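You operate a simulated robot arm through the tools that you are given. There is no shell and no other tool. Be economical: measure what you need, move in short steps, check, and stop when the job is done.

You are at the controls of a simulated robot arm. One attempt, no reset.

Task
Pull the cord up to the purple slider at 40 and clamp it.
Fine: open the clamp and set the purple slider to 40 first, pull with the orange slider, close the clamp; then the blue clip goes on the ledge by the clamp. The brake stays on.

Only the result counts: the job must be done as asked and must still hold three seconds after the hand-in. Knocking over, shifting, dropping, spilling or breaking anything else fails it.

Robot
A 7-joint arm with a two-finger parallel gripper, fixed in place. Base frame: the origin is at the foot of the arm, x ahead of it, y to its left, z up; the work surface is at about z = 812. Readings come in mm, degrees, newtons and seconds.
With the tool pointing down near the work surface it reaches from about 340 to 780 mm from the base axis. Its first joint turns from -166.0 to 166.0 degrees. Payload 3.91 kg.
Tool frame: the origin (TCP) lies between the finger pads and is the grasp point; the fingertips stand 30 mm ahead of it; z points along the fingers, y is the line along which they close. Largest opening 110 mm; finger width 20, thickness 10; the body of the gripper, 48 by 112 mm, starts 55 mm behind the TCP.
Orientation is that of the tool frame in the base frame, as a unit quaternion [w, x, y, z]. With the fingers straight down and closing along the base's y, the tool's x points along the base's -x, its y along +y and its z along -z.

Tools
- The arm moves only by the tool send_rows. Its argument "motion" is a list of rows, each a list of 6 numbers: the shift along the base's x, y, z in units of 500 mm (1.0 is 500 mm), then the turn, a rotation vector about the base's x, y, z in units of 60 degrees (1.0 is 60 degrees). In form: [[dx, dy, dz, rx, ry, rz], ...]. A call has 1 to 10 rows; each row is the pose to reach, as a shift and turn from the pose commanded when the call began. "hand" is the closure, from 0 (fully open) to 1 (shut), set as the call begins (left out, the last holds). A call with a number of a shift or a turn outside -1 to 1 is refused whole. Each row takes 0.2 s and may step no farther than 50 mm and 8.6 degrees from the row before; otherwise, or with a gripper value out of range, the whole call is refused. Where a pose cannot be reached the arm comes as near as it can. A force on the tool above 90 N (or 10 N above the force at the start of the call, whichever is more), or a blocked arm, ends the call early, and 0.2 s more pass. The fingers move at their own pace (about 153 mm/s each) and stop on an object; they squeeze with about 27 N. The grip force told is the motor's: it shows also when the fingers shut on nothing. Time passes only in rows, and 0.2 s behind the last, so rows that repeat a pose let the fingers close. It gives the time, the measured TCP pose, the force on the tool (base axes), the opening and the grip force at its end, in the units of the frame above (readings bear some noise), and new pictures: "pictures" is both (left out), scene, wrist or none.
- Cameras (640 x 400 px; columns grow to the right, rows downward): "scene" is fixed at [220.9, 649.8, 1530]; the picture's right is [-0.70, -0.71, 0.00], its down [-0.68, 0.67, -0.28] and it looks along [0.20, -0.20, -0.96] (base axes); focal length 258 px, centre (320, 200). "wrist" rides on the gripper at [77, 7, -114] in the tool frame; the picture's right is [-0.09, 1.00, 0.00], its down [-0.80, -0.07, -0.59] and it looks along [-0.59, -0.05, 0.80] (tool axes); focal length 270 px, centre (320, 200). There is no depth. A picture from a camera that has moved, and an enlarged one, comes with that camera's place and axes in the base frame and with its lens.
- lift_body(by): slides the trunk up (or, below 0, down) by that many mm; the arm rides with it, the base frame stays. It gives what a move gives, with no picture.
- close_up(camera, box): a new picture of the part [left, top, right, bottom] of that camera's present view, enlarged. The clock stands still meanwhile.
- close_job(): hands the job in; it is judged then, once.

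Go step by step. Nothing tells you positions but the pictures and the camera data: compare them with the known pose of the tool, close in by small moves and look again before you grip or let go. The budget is 120 turns and 170 pictures, counting those below and the enlarged ones. Unless the task says otherwise, let go and move clear before handing in, and close with one line.

The tools are called after "Emit:" as name(argument=value, ...) on one line, values as JSON. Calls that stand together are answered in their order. send_rows: Moves the arm, as the interface text tells. Its arguments: {"type":"object","properties":{"motion":{"type":"array","items":{"type":"array","items":{"type":"number"}}},"hand":{"type":"number"},"pictures":{"type":"string","enum":["both","scene","wrist","none"]}},"required":["motion"]} The other tools are called the same way: lift_body (by) slides the trunk up or down; close_up (camera, box) takes an enlarged picture of a part of a camera's view; close_job () hands the job in.

At the start:

```text
time_s: 0.0
eef_pos: [327.6, 360.1, 1172.0]
tcp_rot: [-0.001, 0.0, 1.0, 0.001]
wrist_force: [0.0, 0.6, 0.5]
width: 110.2
grip_force: 0.1
trunk travel left (down, up): [-450.0, 160.0]
```

scene: 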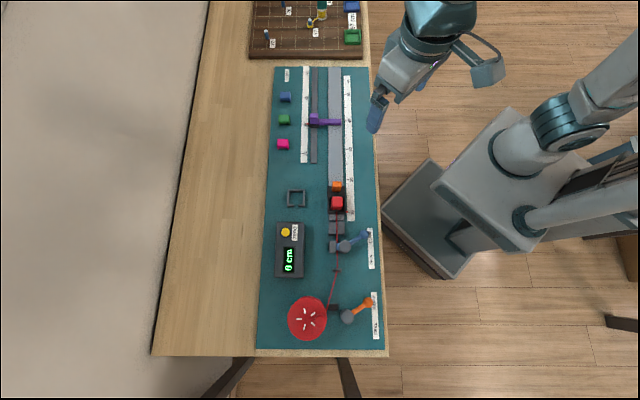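
wrist: 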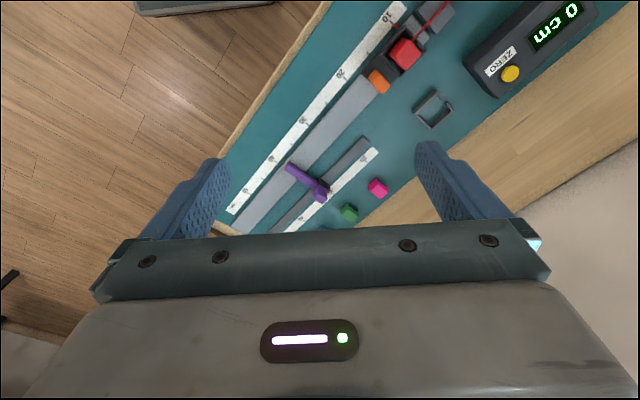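

I see a bench with two rails, a purple slider, an orange/red slider on the cord, a clamp lever and a brake lever, and three small clips. I'll look closer first.

Emit:
close_up(camera="scene", box=[260, 60, 390, 141])

Emit:
close_up(camera="scene", box=[260, 135, 390, 216])

Emit:
close_up(camera="scene", box=[260, 200, 390, 281])

Emit:
close_up(camera="scene", box=[260, 275, 390, 356])

```text
4.92 times, centred on (325, 100) of scene
camera zoom: at [220.9, 649.8, 1530.0], right [-0.7, -0.71, 0.0], down [-0.68, 0.67, -0.28], along [0.2, -0.2, -0.96], focal length 1270 px, centre (295, 690)
```

zoom: 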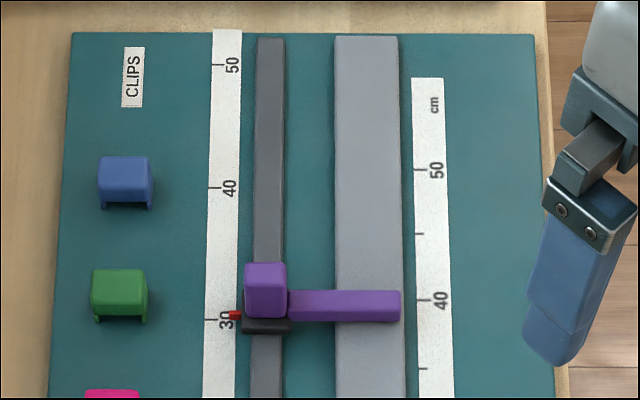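

```text
4.92 times, centred on (325, 176) of scene
camera zoom: at [220.9, 649.8, 1530.0], right [-0.7, -0.71, 0.0], down [-0.68, 0.67, -0.28], along [0.2, -0.2, -0.96], focal length 1270 px, centre (295, 321)
```

zoom: 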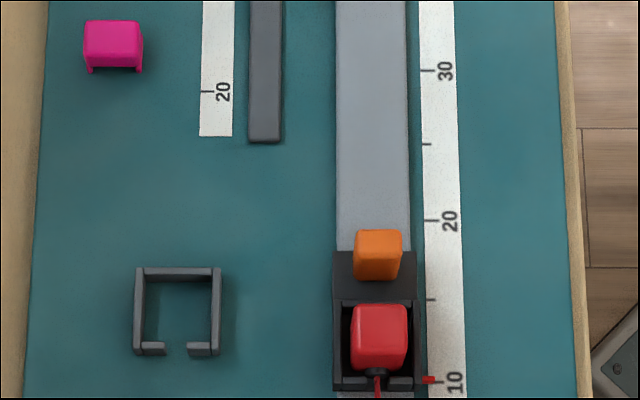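

```text
4.92 times, centred on (325, 240) of scene
camera zoom: at [220.9, 649.8, 1530.0], right [-0.7, -0.71, 0.0], down [-0.68, 0.67, -0.28], along [0.2, -0.2, -0.96], focal length 1270 px, centre (295, 1)
```

zoom: 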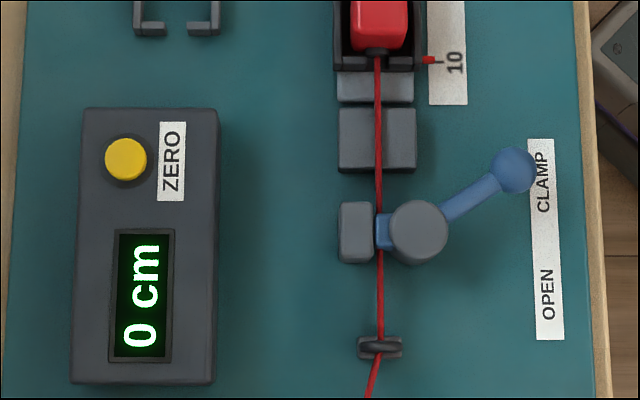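

```text
4.92 times, centred on (325, 316) of scene
camera zoom: at [220.9, 649.8, 1530.0], right [-0.7, -0.71, 0.0], down [-0.68, 0.67, -0.28], along [0.2, -0.2, -0.96], focal length 1270 px, centre (295, -369)
```

zoom: 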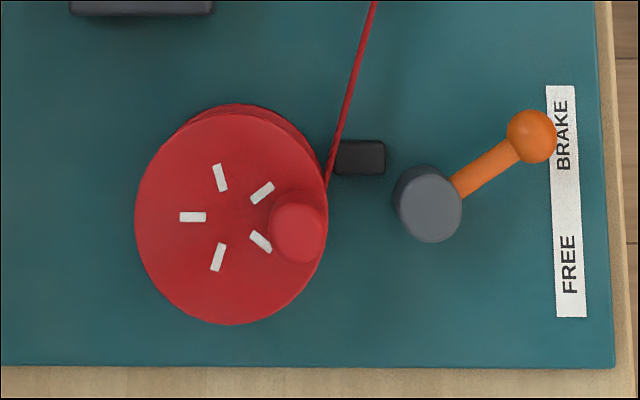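

The clamp lever is at CLAMP and the brake lever is at BRAKE. The carriage (orange) is at about 10 and the purple slider at about 30.5. The rail runs along roughly (0.71, -0.70) in the base frame. I'll turn 45 degrees and move above the clamp lever knob, near (214, 493).

Emit:
send_rows(motion=[[-0.038, 0.044, -0.04, 0, 0, 0.125], [-0.076, 0.088, -0.08, 0, 0, 0.25], [-0.114, 0.133, -0.13, 0, 0, 0.375], [-0.152, 0.177, -0.18, 0, 0, 0.5], [-0.19, 0.221, -0.24, 0, 0, 0.625], [-0.227, 0.266, -0.3, 0, 0, 0.75], [-0.227, 0.266, -0.34, 0, 0, 0.75]], hand=0.55)

```text
time_s: 1.6
eef_pos: [212.8, 493.3, 1002.3]
tcp_rot: [0.0, -0.383, 0.924, 0.0]
wrist_force: [0.0, 0.3, 0.3]
width: 49.7
grip_force: 0.0
trunk travel left (down, up): [-450.0, 160.0]
camera wrist: at [153.7, 445.0, 1116.9], right [-0.64, 0.77, 0.0], down [0.62, 0.52, 0.59], along [0.45, 0.38, -0.8], focal length 270 px, centre (320, 200)
```

scene: 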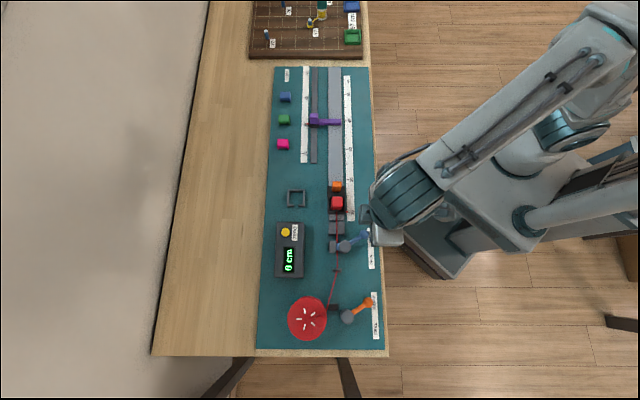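
wrist: 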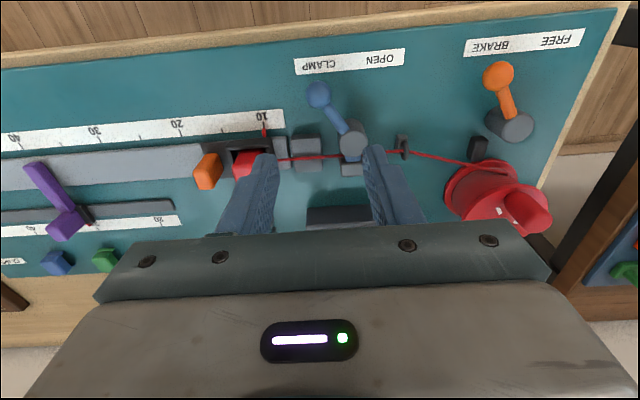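

The knob triangulates to about (213, 490, 842). I'll descend over it, then check.

Emit:
send_rows(motion=[[0, -0.004, -0.08, 0, 0, 0], [0, -0.006, -0.16, 0, 0, 0], [0, -0.006, -0.21, 0, 0, 0]], pictures="wrist")

Emit:
close_up(camera="wrist", box=[220, 50, 420, 175])

```text
time_s: 2.4
eef_pos: [213.7, 489.7, 897.9]
tcp_rot: [0.0, -0.382, 0.924, 0.0]
wrist_force: [-0.2, 0.2, 0.3]
width: 49.5
grip_force: 0.0
trunk travel left (down, up): [-450.0, 160.0]
camera wrist: at [154.3, 441.9, 1011.4], right [-0.64, 0.77, 0.0], down [0.62, 0.52, 0.59], along [0.46, 0.38, -0.8], focal length 270 px, centre (320, 200)
```

wrist: 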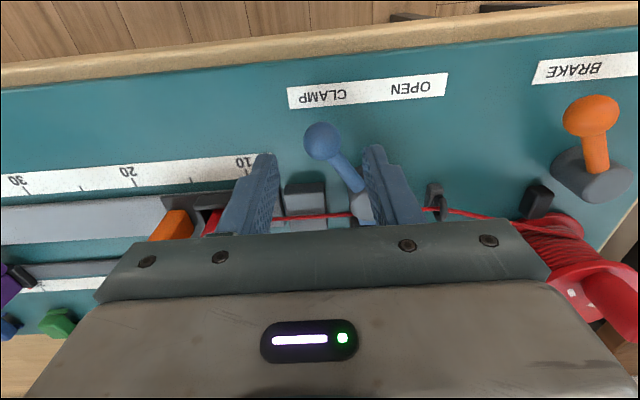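

```text
3.20 times, centred on (320, 112) of wrist
camera zoom: at [154.3, 441.9, 1011.4], right [-0.64, 0.77, 0.0], down [0.62, 0.52, 0.59], along [0.46, 0.38, -0.8], focal length 865 px, centre (320, 480)
```

zoom: 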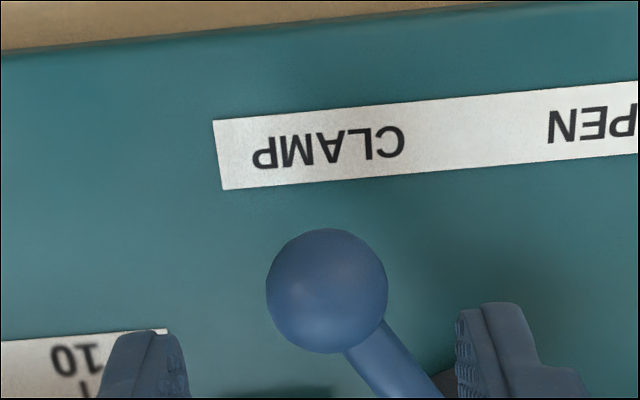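

The knob is between the fingers at about (212, 490, 844). I'll lower and narrow the fingers around it.

Emit:
send_rows(motion=[[-0.002, 0, -0.04, 0, 0, 0], [-0.002, 0, -0.078, 0, 0, 0]], pictures="none")

Emit:
send_rows(motion=[[0, 0, 0, 0, 0, 0], [0, 0, 0, 0, 0, 0]], hand=0.72)

```text
time_s: 3.0
eef_pos: [212.5, 490.0, 857.2]
tcp_rot: [0.0, -0.384, 0.924, 0.0]
wrist_force: [-0.3, -0.2, 0.1]
width: 49.4
grip_force: 0.1
trunk travel left (down, up): [-450.0, 160.0]
```

```text
time_s: 3.6
eef_pos: [212.6, 489.7, 857.4]
tcp_rot: [-0.001, -0.383, 0.924, 0.0]
wrist_force: [-0.5, -0.4, -0.1]
width: 31.0
grip_force: 0.1
trunk travel left (down, up): [-450.0, 160.0]
camera wrist: at [152.5, 441.7, 972.5], right [-0.64, 0.77, 0.0], down [0.62, 0.52, 0.59], along [0.46, 0.38, -0.8], focal length 270 px, centre (320, 200)
```

scene: 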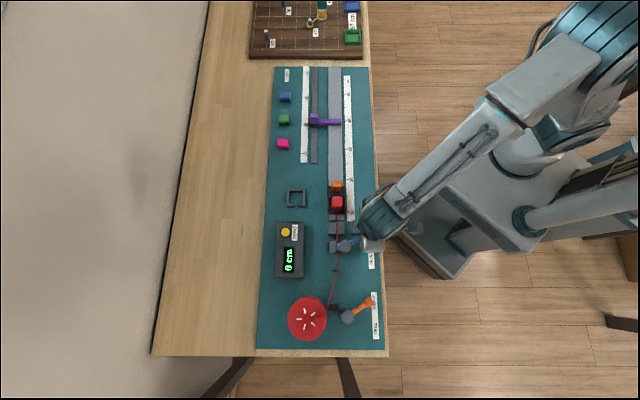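
wrist: 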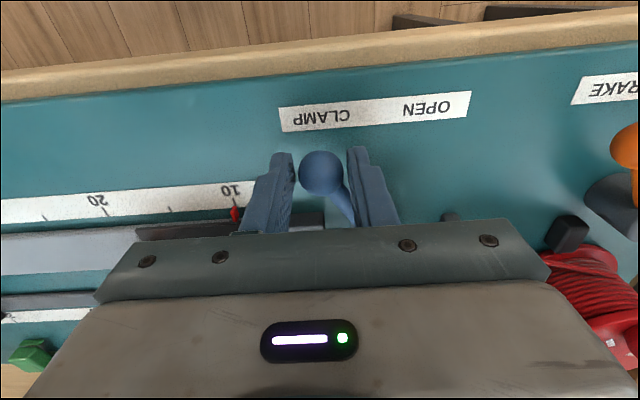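

The knob sits between the fingers. I'll swing it along the arc to OPEN.

Emit:
send_rows(motion=[[-0.023, 0.008, 0, 0, 0, 0], [-0.042, 0.018, 0, 0, 0, 0], [-0.058, 0.032, 0, 0, 0, 0], [-0.072, 0.048, 0, 0, 0, 0], [-0.083, 0.067, 0, 0, 0, 0], [-0.09, 0.087, 0, 0, 0, 0], [-0.094, 0.096, 0, 0, 0, 0]])

```text
time_s: 5.2
eef_pos: [163.2, 538.7, 857.1]
tcp_rot: [0.0, -0.383, 0.924, 0.0]
wrist_force: [-0.1, -0.1, 0.4]
width: 30.8
grip_force: 0.0
trunk travel left (down, up): [-450.0, 160.0]
camera wrist: at [105.6, 489.9, 972.7], right [-0.64, 0.77, 0.0], down [0.62, 0.52, 0.59], along [0.46, 0.38, -0.8], focal length 270 px, centre (320, 200)
```

scene: 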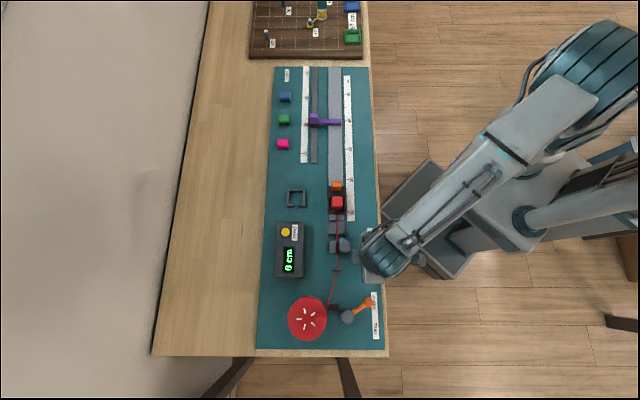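
wrist: 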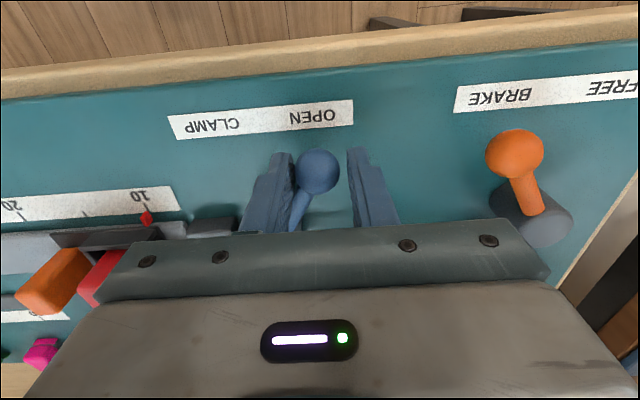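

The lever is at OPEN. I'll nudge a few mm farther to be sure it is at the stop.

Emit:
send_rows(motion=[[-0.004, 0.008, 0, 0, 0, 0], [-0.007, 0.014, 0, 0, 0, 0]], pictures="none")

Emit:
close_up(camera="wrist", box=[160, 80, 440, 255])

```text
time_s: 5.8
eef_pos: [162.5, 542.0, 857.0]
tcp_rot: [-0.001, -0.382, 0.924, -0.002]
wrist_force: [0.1, -19.8, 0.9]
width: 37.3
grip_force: 6.9
trunk travel left (down, up): [-450.0, 160.0]
```

```text
2.29 times, centred on (300, 168) of wrist
camera zoom: at [102.9, 493.9, 972.9], right [-0.64, 0.77, 0.0], down [0.62, 0.52, 0.59], along [0.46, 0.38, -0.81], focal length 618 px, centre (366, 274)
```

zoom: 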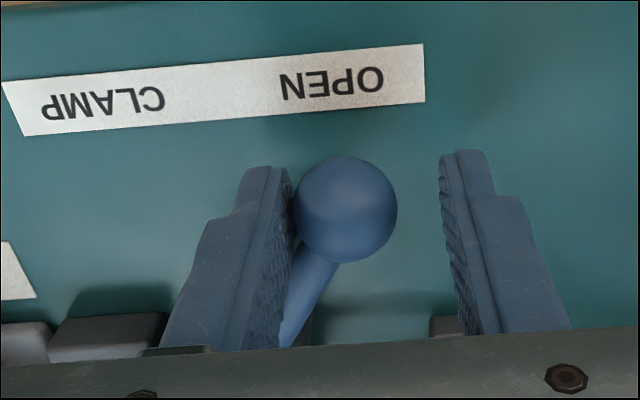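

The stop is reached. I'll back off, rise, and go above the purple slider, around (551, 347).

Emit:
send_rows(motion=[[0.01, -0.01, 0, 0, 0, 0], [0.01, -0.01, 0.08, 0, 0, 0], [0.01, -0.01, 0.17, 0, 0, 0]], hand=0.5, pictures="none")

Emit:
send_rows(motion=[[0.077, -0.038, 0.01, 0, 0, 0], [0.155, -0.077, 0.02, 0, 0, 0], [0.232, -0.116, 0.03, 0, 0, 0], [0.31, -0.154, 0.03, 0, 0, 0], [0.387, -0.193, 0.03, 0, 0, 0], [0.464, -0.232, 0.03, 0, 0, 0], [0.542, -0.27, 0.03, 0, 0, 0], [0.62, -0.309, 0.03, 0, 0, 0], [0.697, -0.347, 0.03, 0, 0, 0], [0.765, -0.38, 0.03, 0, 0, 0]])

```text
time_s: 6.6
eef_pos: [167.3, 540.7, 943.4]
tcp_rot: [0.0, -0.382, 0.924, 0.0]
wrist_force: [-0.3, 1.3, -0.2]
width: 54.9
grip_force: 0.0
trunk travel left (down, up): [-450.0, 160.0]
```

```text
time_s: 8.8
eef_pos: [550.2, 350.0, 955.8]
tcp_rot: [-0.001, -0.383, 0.924, -0.001]
wrist_force: [-0.1, 0.0, 0.1]
width: 54.8
grip_force: 0.1
trunk travel left (down, up): [-450.0, 160.0]
camera wrist: at [491.2, 300.8, 1071.7], right [-0.64, 0.77, 0.0], down [0.62, 0.52, 0.59], along [0.45, 0.38, -0.8], focal length 270 px, centre (320, 200)
```

scene: 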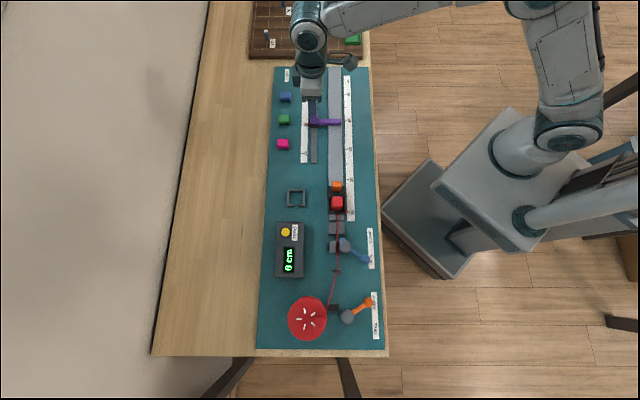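
wrist: 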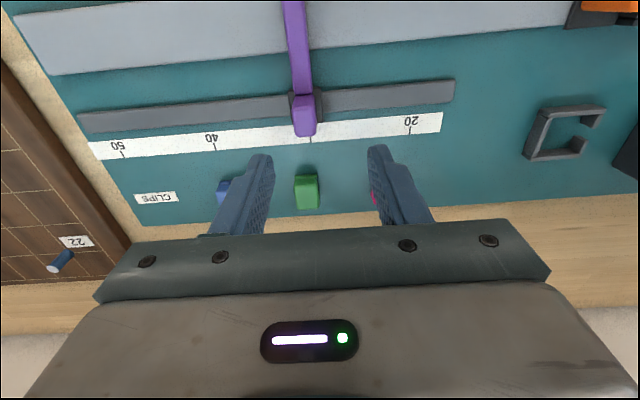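

The purple knob triangulates to about (558, 341, 848). I'll look closer before lowering.

Emit:
close_up(camera="wrist", box=[200, 60, 420, 198])

Emit:
close_up(camera="scene", box=[280, 90, 360, 140])

```text
2.90 times, centred on (310, 129) of wrist
camera zoom: at [491.2, 300.8, 1071.7], right [-0.64, 0.77, 0.0], down [0.62, 0.52, 0.59], along [0.45, 0.38, -0.8], focal length 783 px, centre (349, 406)
```

zoom: 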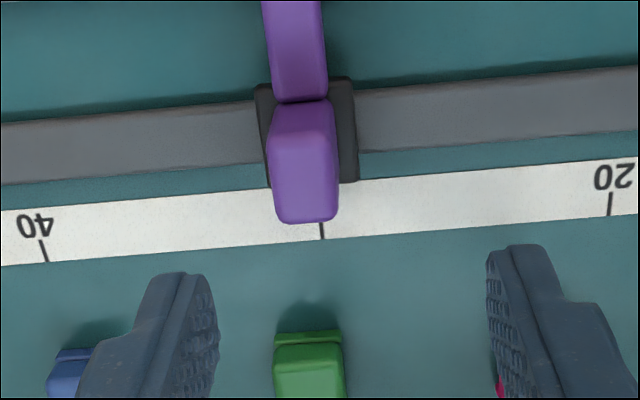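

```text
8.00 times, centred on (320, 115) of scene
camera zoom: at [220.9, 649.8, 1530.0], right [-0.7, -0.71, 0.0], down [-0.68, 0.67, -0.28], along [0.2, -0.2, -0.96], focal length 2064 px, centre (320, 880)
```

zoom: 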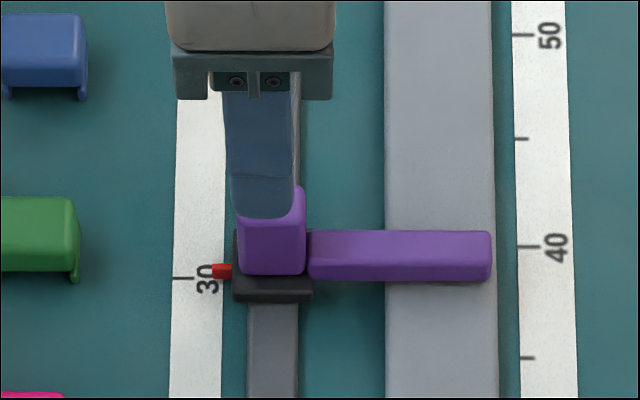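

The scale is in cm, and the pointer reads about 30.2. I'll move over the knob at (558, 341) and partly descend.

Emit:
send_rows(motion=[[0.016, -0.018, -0.05, 0, 0, 0], [0.016, -0.018, -0.11, 0, 0, 0]])

Emit:
close_up(camera="wrist", box=[200, 60, 440, 210])

```text
time_s: 9.4
eef_pos: [557.1, 341.3, 901.3]
tcp_rot: [0.0, -0.382, 0.924, 0.0]
wrist_force: [-0.1, 0.7, 0.3]
width: 55.0
grip_force: 0.1
trunk travel left (down, up): [-450.0, 160.0]
camera wrist: at [498.2, 291.9, 1016.3], right [-0.64, 0.77, 0.0], down [0.62, 0.52, 0.59], along [0.46, 0.38, -0.8], focal length 270 px, centre (320, 200)
```

scene: 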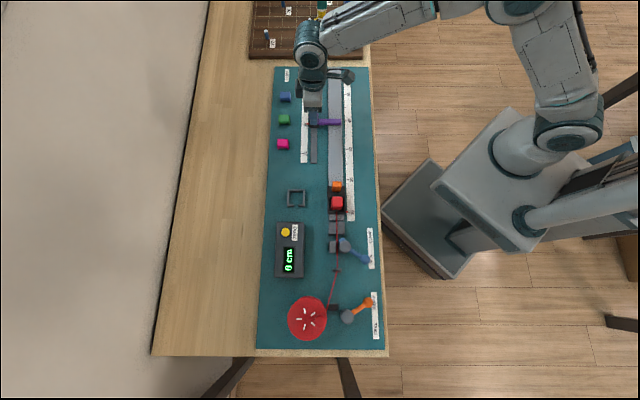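
wrist: 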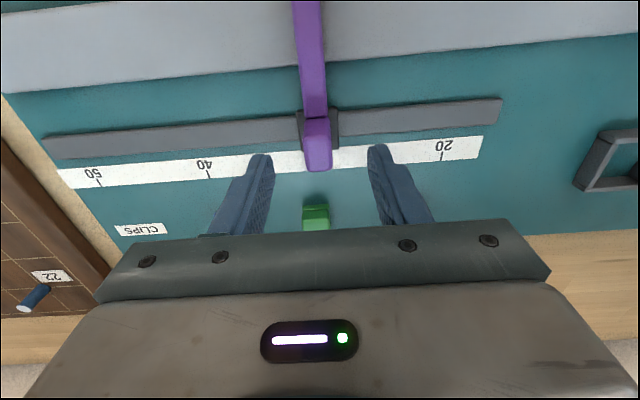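

```text
2.67 times, centred on (320, 135) of wrist
camera zoom: at [498.2, 291.9, 1016.3], right [-0.64, 0.77, 0.0], down [0.62, 0.52, 0.59], along [0.46, 0.38, -0.8], focal length 721 px, centre (320, 373)
```

zoom: 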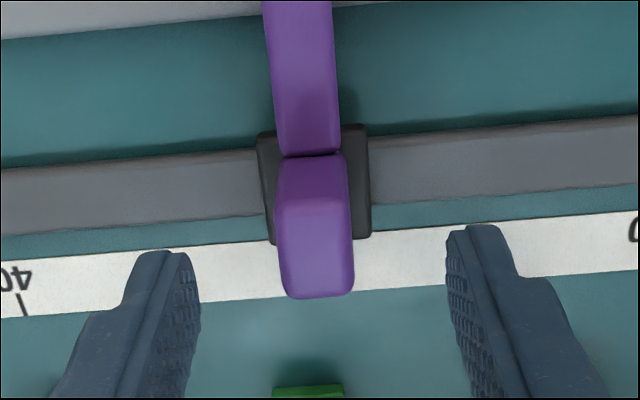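

The knob top is at about (559.5, 341, 860). I'll lower to TCP z 868 and grip.

Emit:
send_rows(motion=[[0.004, -0.001, -0.033, 0, 0, 0], [0.004, -0.001, -0.066, 0, 0, 0]], pictures="wrist")

Emit:
send_rows(motion=[[0, 0, 0, 0, 0, 0], [0, 0, 0, 0, 0, 0], [0, 0, 0, 0, 0, 0]], hand=1.0, pictures="wrist")

```text
time_s: 10.0
eef_pos: [560.1, 339.3, 870.5]
tcp_rot: [0.001, -0.383, 0.924, 0.0]
wrist_force: [0.0, -0.5, -0.1]
width: 55.1
grip_force: 0.0
trunk travel left (down, up): [-450.0, 160.0]
camera wrist: at [500.2, 291.5, 984.1], right [-0.64, 0.77, 0.0], down [0.62, 0.52, 0.59], along [0.46, 0.38, -0.8], focal length 270 px, centre (320, 200)
```

wrist: 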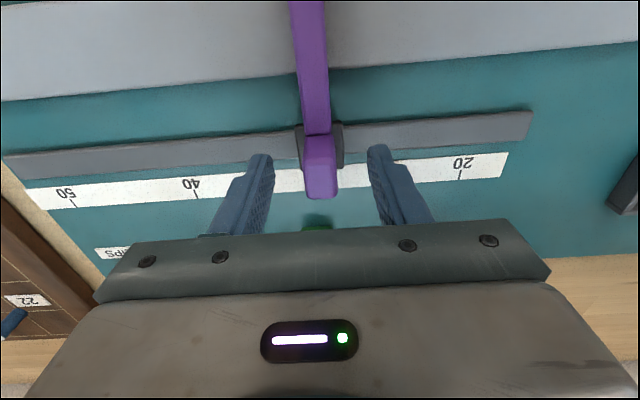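

```text
time_s: 10.8
eef_pos: [560.6, 340.5, 869.6]
tcp_rot: [0.0, -0.382, 0.924, -0.001]
wrist_force: [0.3, -0.2, 0.7]
width: 17.5
grip_force: 45.2
trunk travel left (down, up): [-450.0, 160.0]
camera wrist: at [500.1, 291.3, 984.3], right [-0.64, 0.77, 0.0], down [0.62, 0.52, 0.59], along [0.46, 0.38, -0.8], focal length 270 px, centre (320, 200)
```

wrist: 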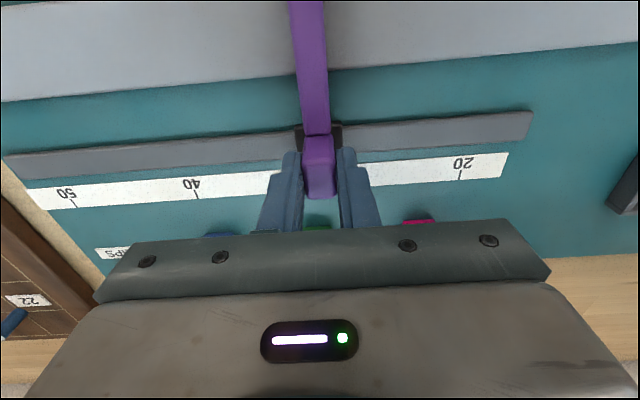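

It's gripped. I'll slide 97 mm along the rail toward 40.

Emit:
send_rows(motion=[[0.034, -0.0345, 0, 0, 0, 0], [0.068, -0.069, 0, 0, 0, 0], [0.102, -0.1035, 0, 0, 0, 0], [0.1365, -0.138, 0, 0, 0, 0]])

Emit:
close_up(camera="scene", box=[285, 70, 365, 120])

Emit:
close_up(camera="wrist", box=[200, 90, 440, 240])

```text
time_s: 11.8
eef_pos: [631.3, 269.1, 869.3]
tcp_rot: [0.001, -0.382, 0.924, -0.001]
wrist_force: [4.6, 2.9, -3.4]
width: 17.3
grip_force: 45.1
trunk travel left (down, up): [-450.0, 160.0]
camera wrist: at [570.3, 221.1, 984.4], right [-0.64, 0.77, 0.0], down [0.62, 0.52, 0.59], along [0.46, 0.38, -0.8], focal length 270 px, centre (320, 200)
```

scene: 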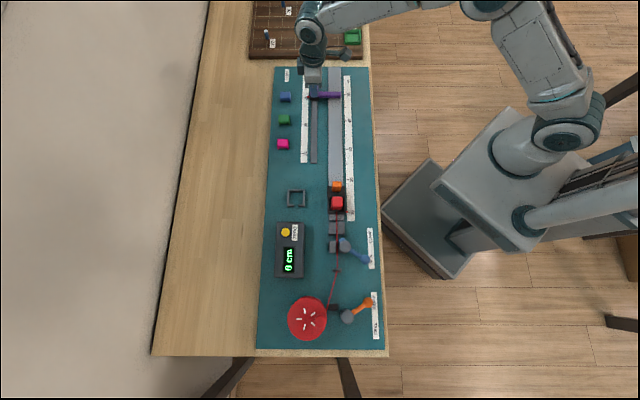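
wrist: 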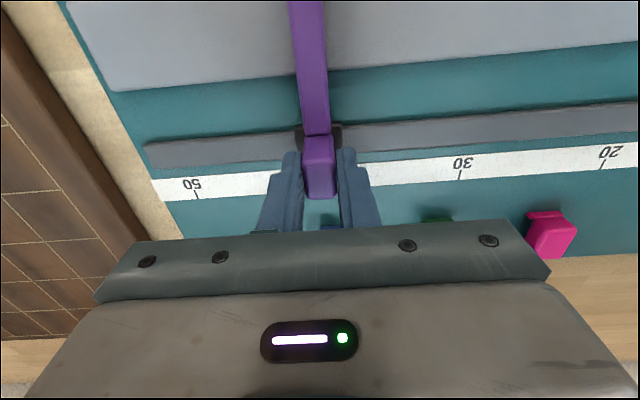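

```text
8.00 times, centred on (325, 95) of scene
camera zoom: at [220.9, 649.8, 1530.0], right [-0.7, -0.71, 0.0], down [-0.68, 0.67, -0.28], along [0.2, -0.2, -0.96], focal length 2064 px, centre (280, 1040)
```

zoom: 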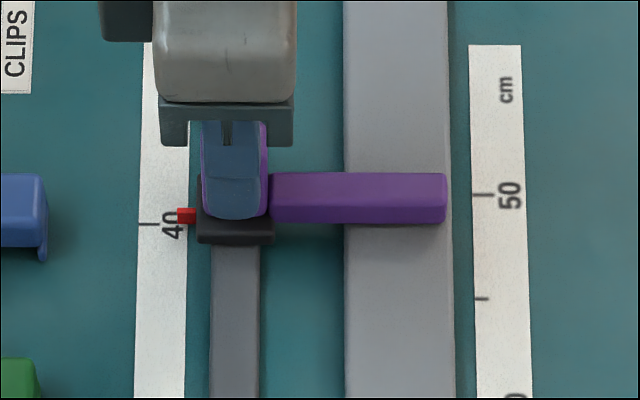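

```text
2.67 times, centred on (320, 165) of wrist
camera zoom: at [570.3, 221.1, 984.4], right [-0.64, 0.77, 0.0], down [0.62, 0.52, 0.59], along [0.46, 0.38, -0.8], focal length 721 px, centre (320, 293)
```

zoom: 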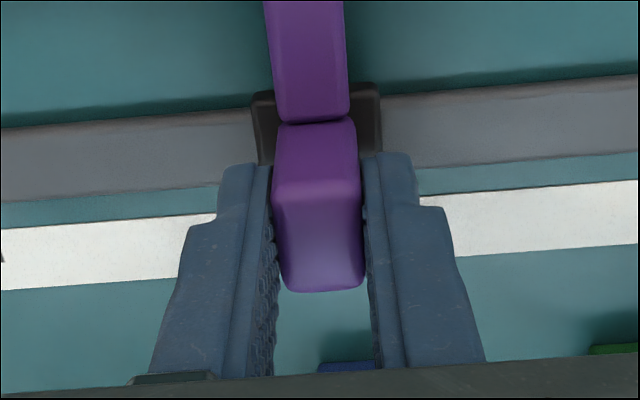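

The slider has moved 100 mm and the pointer looks near 40, but parallax makes the reading unsure. I'll release, rise, and view it from straight above.

Emit:
send_rows(motion=[[0, 0, 0, 0, 0, 0], [0, 0, 0, 0, 0, 0]], hand=0.5, pictures="none")

Emit:
send_rows(motion=[[0, 0, 0.07, 0, 0, 0], [0.02, 0.02, 0.14, 0, 0, 0], [0.05, 0.05, 0.18, 0, 0, 0], [0.085, 0.086, 0.18, 0, 0, 0]])

Emit:
close_up(camera="wrist", box=[240, 0, 400, 100])

```text
time_s: 12.4
eef_pos: [627.8, 271.4, 869.4]
tcp_rot: [0.0, -0.382, 0.924, -0.001]
wrist_force: [0.1, 0.4, -0.7]
width: 55.0
grip_force: 0.1
trunk travel left (down, up): [-450.0, 160.0]
```

```text
time_s: 13.4
eef_pos: [670.8, 314.1, 959.2]
tcp_rot: [0.0, -0.382, 0.924, 0.0]
wrist_force: [0.1, -0.2, 0.1]
width: 54.9
grip_force: 0.1
trunk travel left (down, up): [-450.0, 160.0]
camera wrist: at [611.6, 265.8, 1074.4], right [-0.64, 0.77, 0.0], down [0.62, 0.52, 0.59], along [0.46, 0.38, -0.8], focal length 270 px, centre (320, 200)
```

scene: 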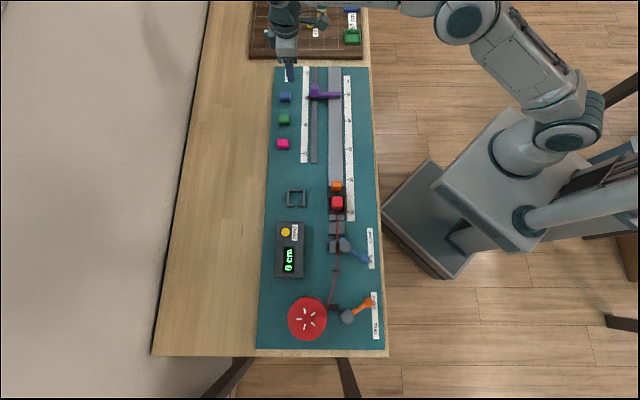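
wrist: 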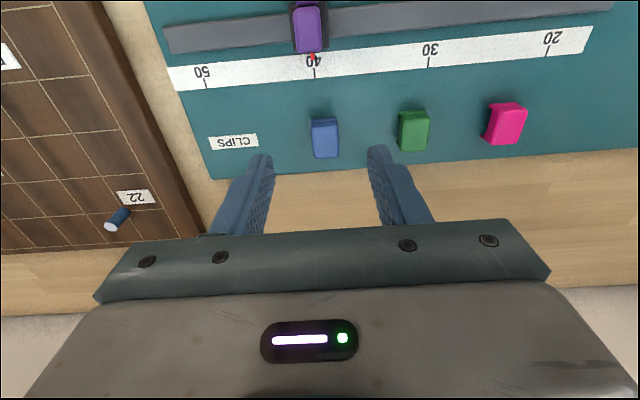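

```text
4.00 times, centred on (320, 50) of wrist
camera zoom: at [611.6, 265.8, 1074.4], right [-0.64, 0.77, 0.0], down [0.62, 0.52, 0.59], along [0.46, 0.38, -0.8], focal length 1081 px, centre (320, 800)
```

zoom: 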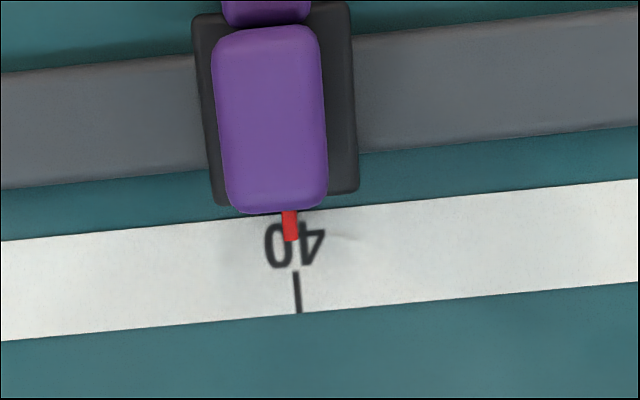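

The pointer is on 40 to within about half a mm. Next is the orange pull tab at about (353, 453). I'll move there and turn so the fingers close across the rail.

Emit:
send_rows(motion=[[-0.053, 0.023, 0, 0, 0, -0.125], [-0.106, 0.046, 0, 0, 0, -0.25], [-0.159, 0.07, 0, 0, 0, -0.375], [-0.212, 0.093, 0, 0, 0, -0.5], [-0.265, 0.116, 0, 0, 0, -0.625], [-0.318, 0.139, 0, 0, 0, -0.75]], pictures="none")

Emit:
send_rows(motion=[[-0.053, 0.023, 0, 0, 0, -0.125], [-0.106, 0.046, 0, 0, 0, -0.25], [-0.159, 0.07, 0, 0, 0, -0.375], [-0.212, 0.093, 0, 0, 0, -0.5], [-0.265, 0.116, 0, 0, 0, -0.625], [-0.318, 0.139, 0, 0, 0, -0.75]])

Emit:
close_up(camera="wrist", box=[200, 60, 440, 210])

```text
time_s: 14.8
eef_pos: [510.3, 385.3, 959.6]
tcp_rot: [-0.001, 0.001, 1.0, 0.0]
wrist_force: [-1.0, -0.1, 0.3]
width: 55.3
grip_force: 0.0
trunk travel left (down, up): [-450.0, 160.0]
```

```text
time_s: 16.2
eef_pos: [351.8, 453.5, 960.7]
tcp_rot: [0.0, 0.384, 0.923, 0.0]
wrist_force: [0.6, -0.2, -0.8]
width: 55.0
grip_force: 0.0
trunk travel left (down, up): [-450.0, 160.0]
camera wrist: at [301.2, 513.9, 1074.9], right [0.77, 0.64, 0.0], down [0.52, -0.62, 0.59], along [0.38, -0.46, -0.8], focal length 270 px, centre (320, 200)
```

scene: 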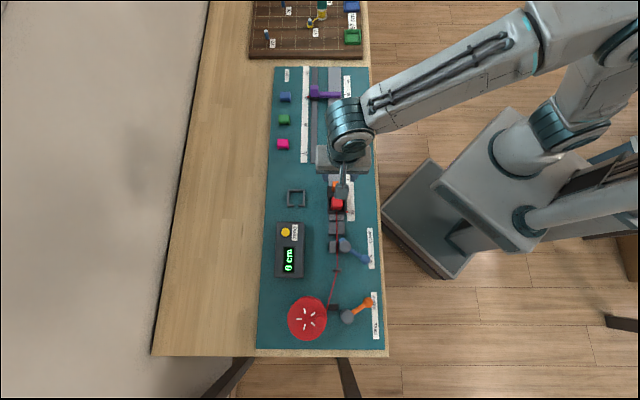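
wrist: 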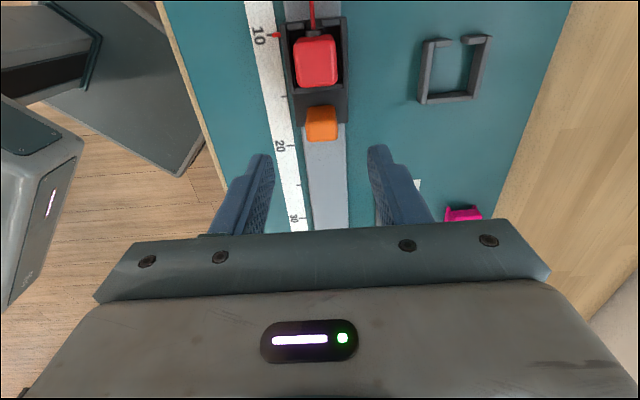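

```text
2.67 times, centred on (320, 135) of wrist
camera zoom: at [301.2, 513.9, 1074.9], right [0.77, 0.64, 0.0], down [0.52, -0.62, 0.59], along [0.38, -0.46, -0.8], focal length 721 px, centre (320, 373)
```

zoom: 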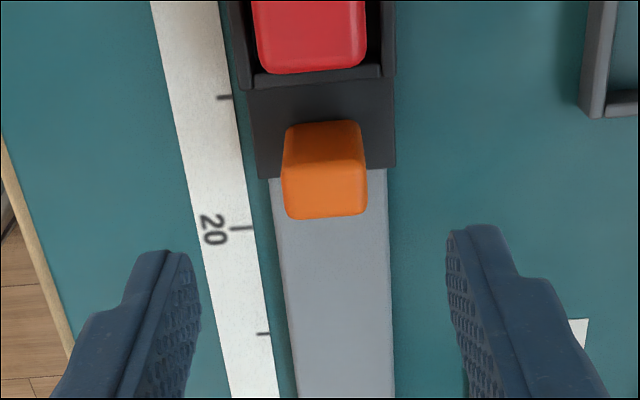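

The orange tab is at about (358, 447). I'll lower partway over it.

Emit:
send_rows(motion=[[0.012, -0.012, -0.05, 0, 0, 0], [0.013, -0.013, -0.12, 0, 0, 0]], pictures="wrist")

Emit:
close_up(camera="wrist", box=[200, 60, 440, 210])

```text
time_s: 16.8
eef_pos: [358.9, 446.2, 899.7]
tcp_rot: [0.0, 0.383, 0.924, 0.0]
wrist_force: [0.2, -0.3, 0.1]
width: 55.0
grip_force: 0.0
trunk travel left (down, up): [-450.0, 160.0]
camera wrist: at [309.1, 507.0, 1014.4], right [0.77, 0.64, 0.0], down [0.52, -0.62, 0.59], along [0.38, -0.46, -0.8], focal length 270 px, centre (320, 200)
```

wrist: 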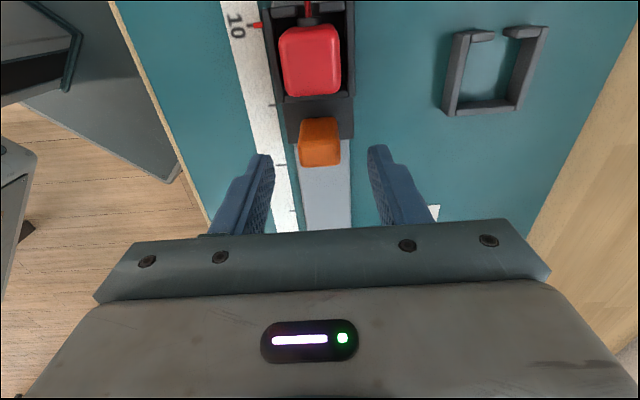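

```text
2.67 times, centred on (320, 135) of wrist
camera zoom: at [309.1, 507.0, 1014.4], right [0.77, 0.64, 0.0], down [0.52, -0.62, 0.59], along [0.38, -0.46, -0.8], focal length 721 px, centre (320, 373)
```

zoom: 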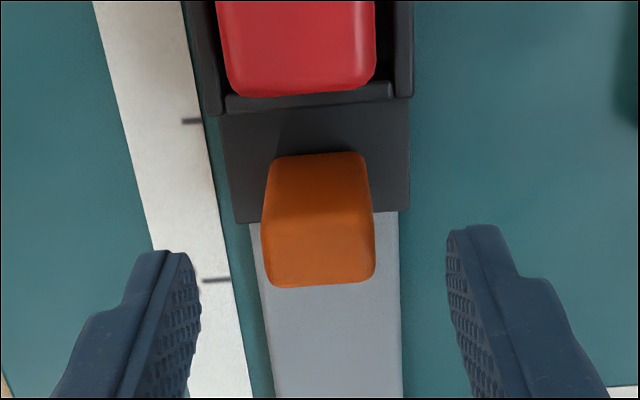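

The tab top is at about (358, 447, 860) and the plate at about z 828. I'll lower to TCP 867 and grip.

Emit:
send_rows(motion=[[0, 0, -0.033, 0, 0, 0], [0, 0, -0.065, 0, 0, 0]], pictures="none")

Emit:
send_rows(motion=[[0, 0, 0, 0, 0, 0], [0, 0, 0, 0, 0, 0], [0, 0, 0, 0, 0, 0]], hand=1.0, pictures="wrist")

```text
time_s: 17.4
eef_pos: [359.2, 447.6, 867.0]
tcp_rot: [0.001, 0.383, 0.924, 0.0]
wrist_force: [0.3, 0.1, -0.2]
width: 54.9
grip_force: 0.0
trunk travel left (down, up): [-450.0, 160.0]
```

```text
time_s: 18.2
eef_pos: [359.4, 447.4, 866.3]
tcp_rot: [-0.001, 0.383, 0.924, 0.0]
wrist_force: [-2.2, -2.1, 0.1]
width: 25.7
grip_force: 44.3
trunk travel left (down, up): [-450.0, 160.0]
camera wrist: at [308.7, 507.3, 982.1], right [0.77, 0.64, 0.0], down [0.52, -0.62, 0.59], along [0.38, -0.46, -0.8], focal length 270 px, centre (320, 200)
```

wrist: 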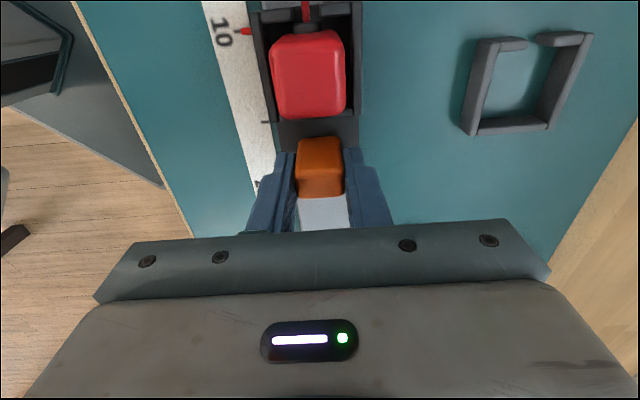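

It's gripped at 25.7 mm. I'll make a short test pull of 40 mm along the rail.

Emit:
send_rows(motion=[[0.0141, -0.0142, 0, 0, 0, 0], [0.0282, -0.0283, 0, 0, 0, 0], [0.0423, -0.0425, 0, 0, 0, 0], [0.0565, -0.0567, 0, 0, 0, 0]])

Emit:
close_up(camera="scene", box=[260, 180, 400, 268])

```text
time_s: 19.2
eef_pos: [387.9, 419.0, 867.9]
tcp_rot: [0.0, 0.383, 0.924, -0.001]
wrist_force: [-4.6, 1.5, 0.7]
width: 25.5
grip_force: 44.9
trunk travel left (down, up): [-450.0, 160.0]
camera wrist: at [337.0, 479.0, 982.1], right [0.77, 0.64, 0.0], down [0.52, -0.62, 0.59], along [0.38, -0.46, -0.8], focal length 270 px, centre (320, 200)
```

scene: 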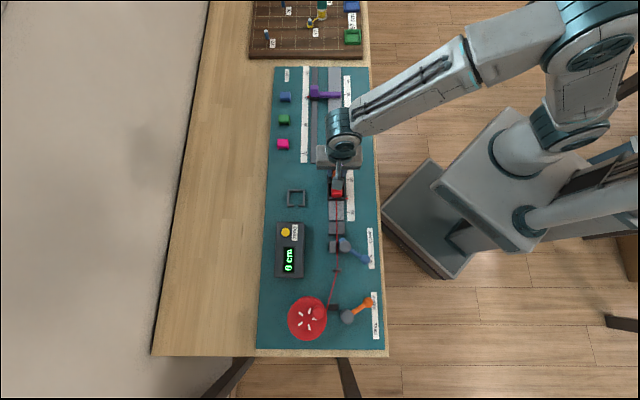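
wrist: 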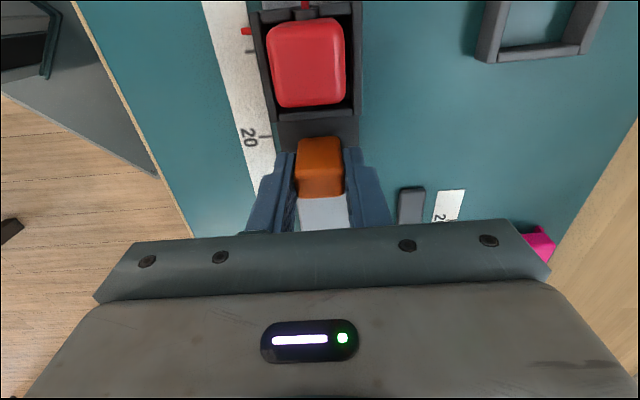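

```text
4.55 times, centred on (330, 224) of scene
camera zoom: at [220.9, 649.8, 1530.0], right [-0.7, -0.71, 0.0], down [-0.68, 0.67, -0.28], along [0.2, -0.2, -0.96], focal length 1172 px, centre (274, 91)
```

zoom: 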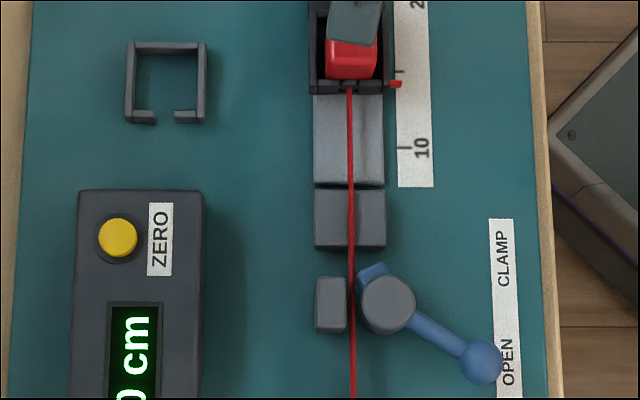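

The carriage slides cleanly with the cord following. I'll keep pulling another 225 mm.

Emit:
send_rows(motion=[[0.0353, -0.0354, 0, 0, 0, 0], [0.0706, -0.0708, 0, 0, 0, 0], [0.1059, -0.1062, 0, 0, 0, 0], [0.1412, -0.1416, 0, 0, 0, 0], [0.1765, -0.177, 0, 0, 0, 0], [0.2118, -0.2124, 0, 0, 0, 0], [0.2471, -0.2478, 0, 0, 0, 0], [0.2824, -0.2832, 0, 0, 0, 0], [0.3177, -0.3186, 0, 0, 0, 0]])

Emit:
close_up(camera="scene", box=[280, 75, 376, 135])

Emit:
close_up(camera="scene", box=[260, 200, 400, 288])

```text
time_s: 21.2
eef_pos: [545.9, 260.1, 868.2]
tcp_rot: [0.0, 0.383, 0.924, 0.0]
wrist_force: [1.3, 4.1, -2.0]
width: 26.0
grip_force: 44.7
trunk travel left (down, up): [-450.0, 160.0]
camera wrist: at [497.0, 319.1, 982.0], right [0.77, 0.64, 0.0], down [0.52, -0.62, 0.59], along [0.38, -0.46, -0.8], focal length 270 px, centre (320, 200)
```

scene: 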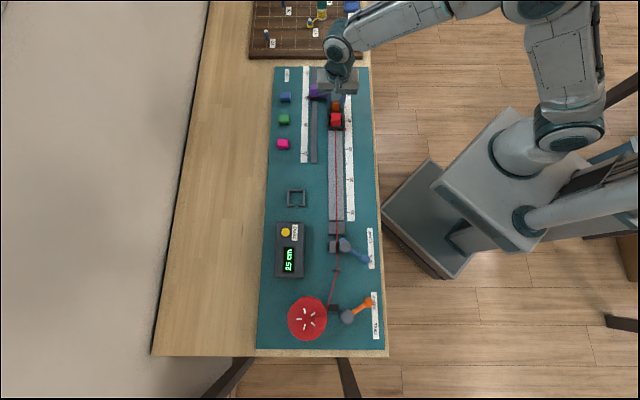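
wrist: 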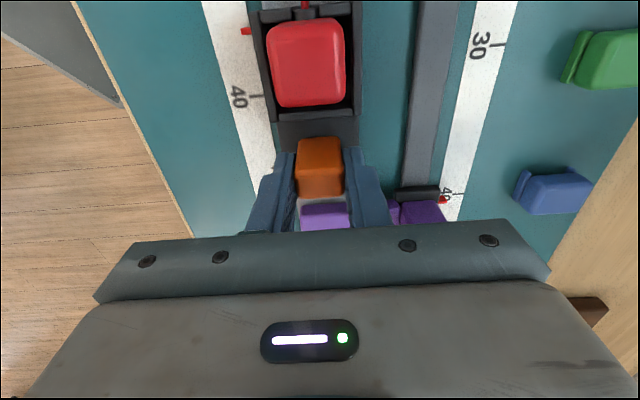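

```text
6.67 times, centred on (328, 105) of scene
camera zoom: at [220.9, 649.8, 1530.0], right [-0.7, -0.71, 0.0], down [-0.68, 0.67, -0.28], along [0.2, -0.2, -0.96], focal length 1720 px, centre (267, 833)
```

zoom: 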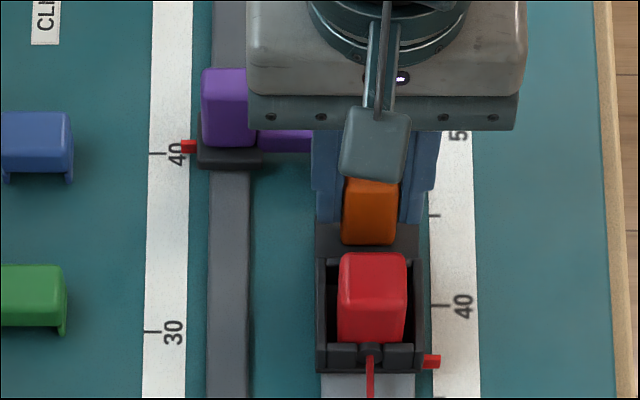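

```text
4.55 times, centred on (330, 244) of scene
camera zoom: at [220.9, 649.8, 1530.0], right [-0.7, -0.71, 0.0], down [-0.68, 0.67, -0.28], along [0.2, -0.2, -0.96], focal length 1172 px, centre (274, 0)
```

zoom: 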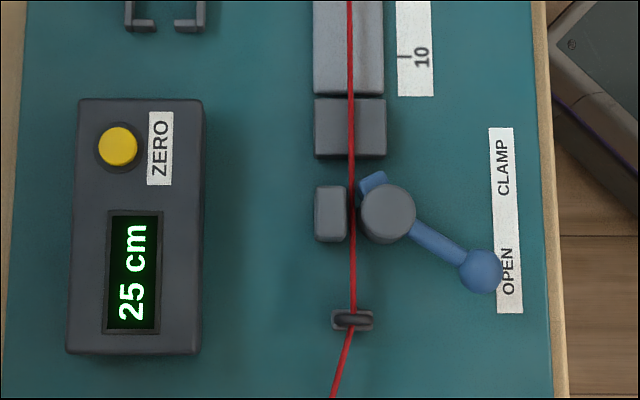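

The counter shows 25 cm. By my geometry the gap to the purple arm is about 31 mm, so I'll move 24 mm more and look.

Emit:
send_rows(motion=[[0.0169, -0.017, 0, 0, 0, 0], [0.0339, -0.034, 0, 0, 0, 0], [0.0339, -0.034, 0, 0, 0, 0]], pictures="wrist")

Emit:
close_up(camera="wrist", box=[200, 90, 440, 240])

Emit:
close_up(camera="scene", box=[280, 75, 376, 135])

```text
time_s: 22.0
eef_pos: [563.1, 242.5, 867.4]
tcp_rot: [0.0, 0.383, 0.924, 0.0]
wrist_force: [0.4, 5.2, -0.9]
width: 25.6
grip_force: 45.4
trunk travel left (down, up): [-450.0, 160.0]
camera wrist: at [513.1, 303.0, 982.0], right [0.77, 0.64, 0.0], down [0.52, -0.62, 0.59], along [0.38, -0.46, -0.8], focal length 270 px, centre (320, 200)
```

wrist: 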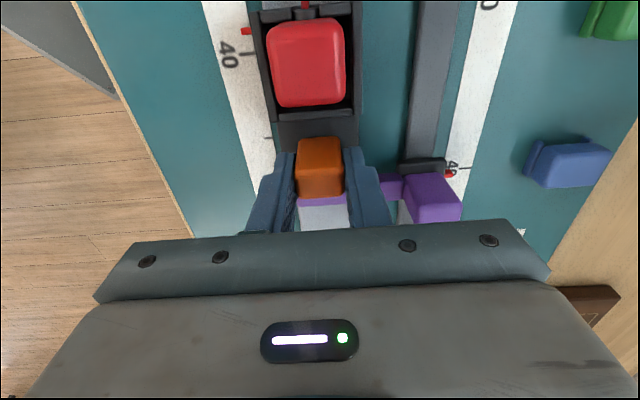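

```text
2.67 times, centred on (320, 165) of wrist
camera zoom: at [513.1, 303.0, 982.0], right [0.77, 0.64, 0.0], down [0.52, -0.62, 0.59], along [0.38, -0.46, -0.8], focal length 721 px, centre (320, 293)
```

zoom: 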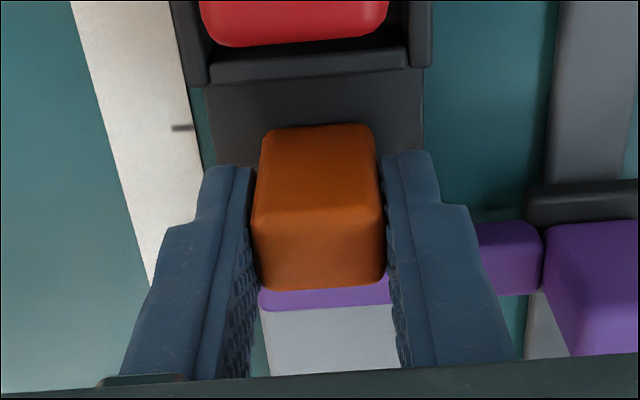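

```text
6.67 times, centred on (328, 105) of scene
camera zoom: at [220.9, 649.8, 1530.0], right [-0.7, -0.71, 0.0], down [-0.68, 0.67, -0.28], along [0.2, -0.2, -0.96], focal length 1720 px, centre (267, 833)
```

zoom: 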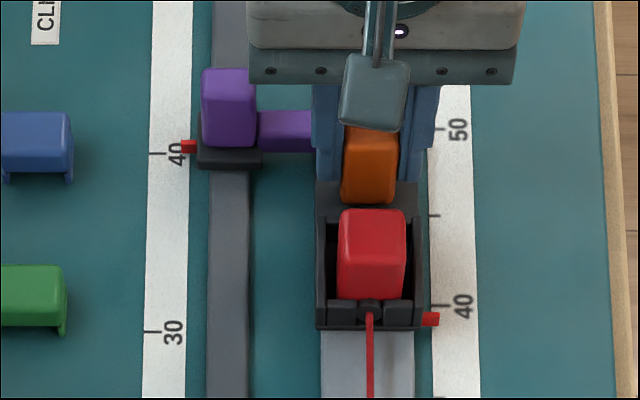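

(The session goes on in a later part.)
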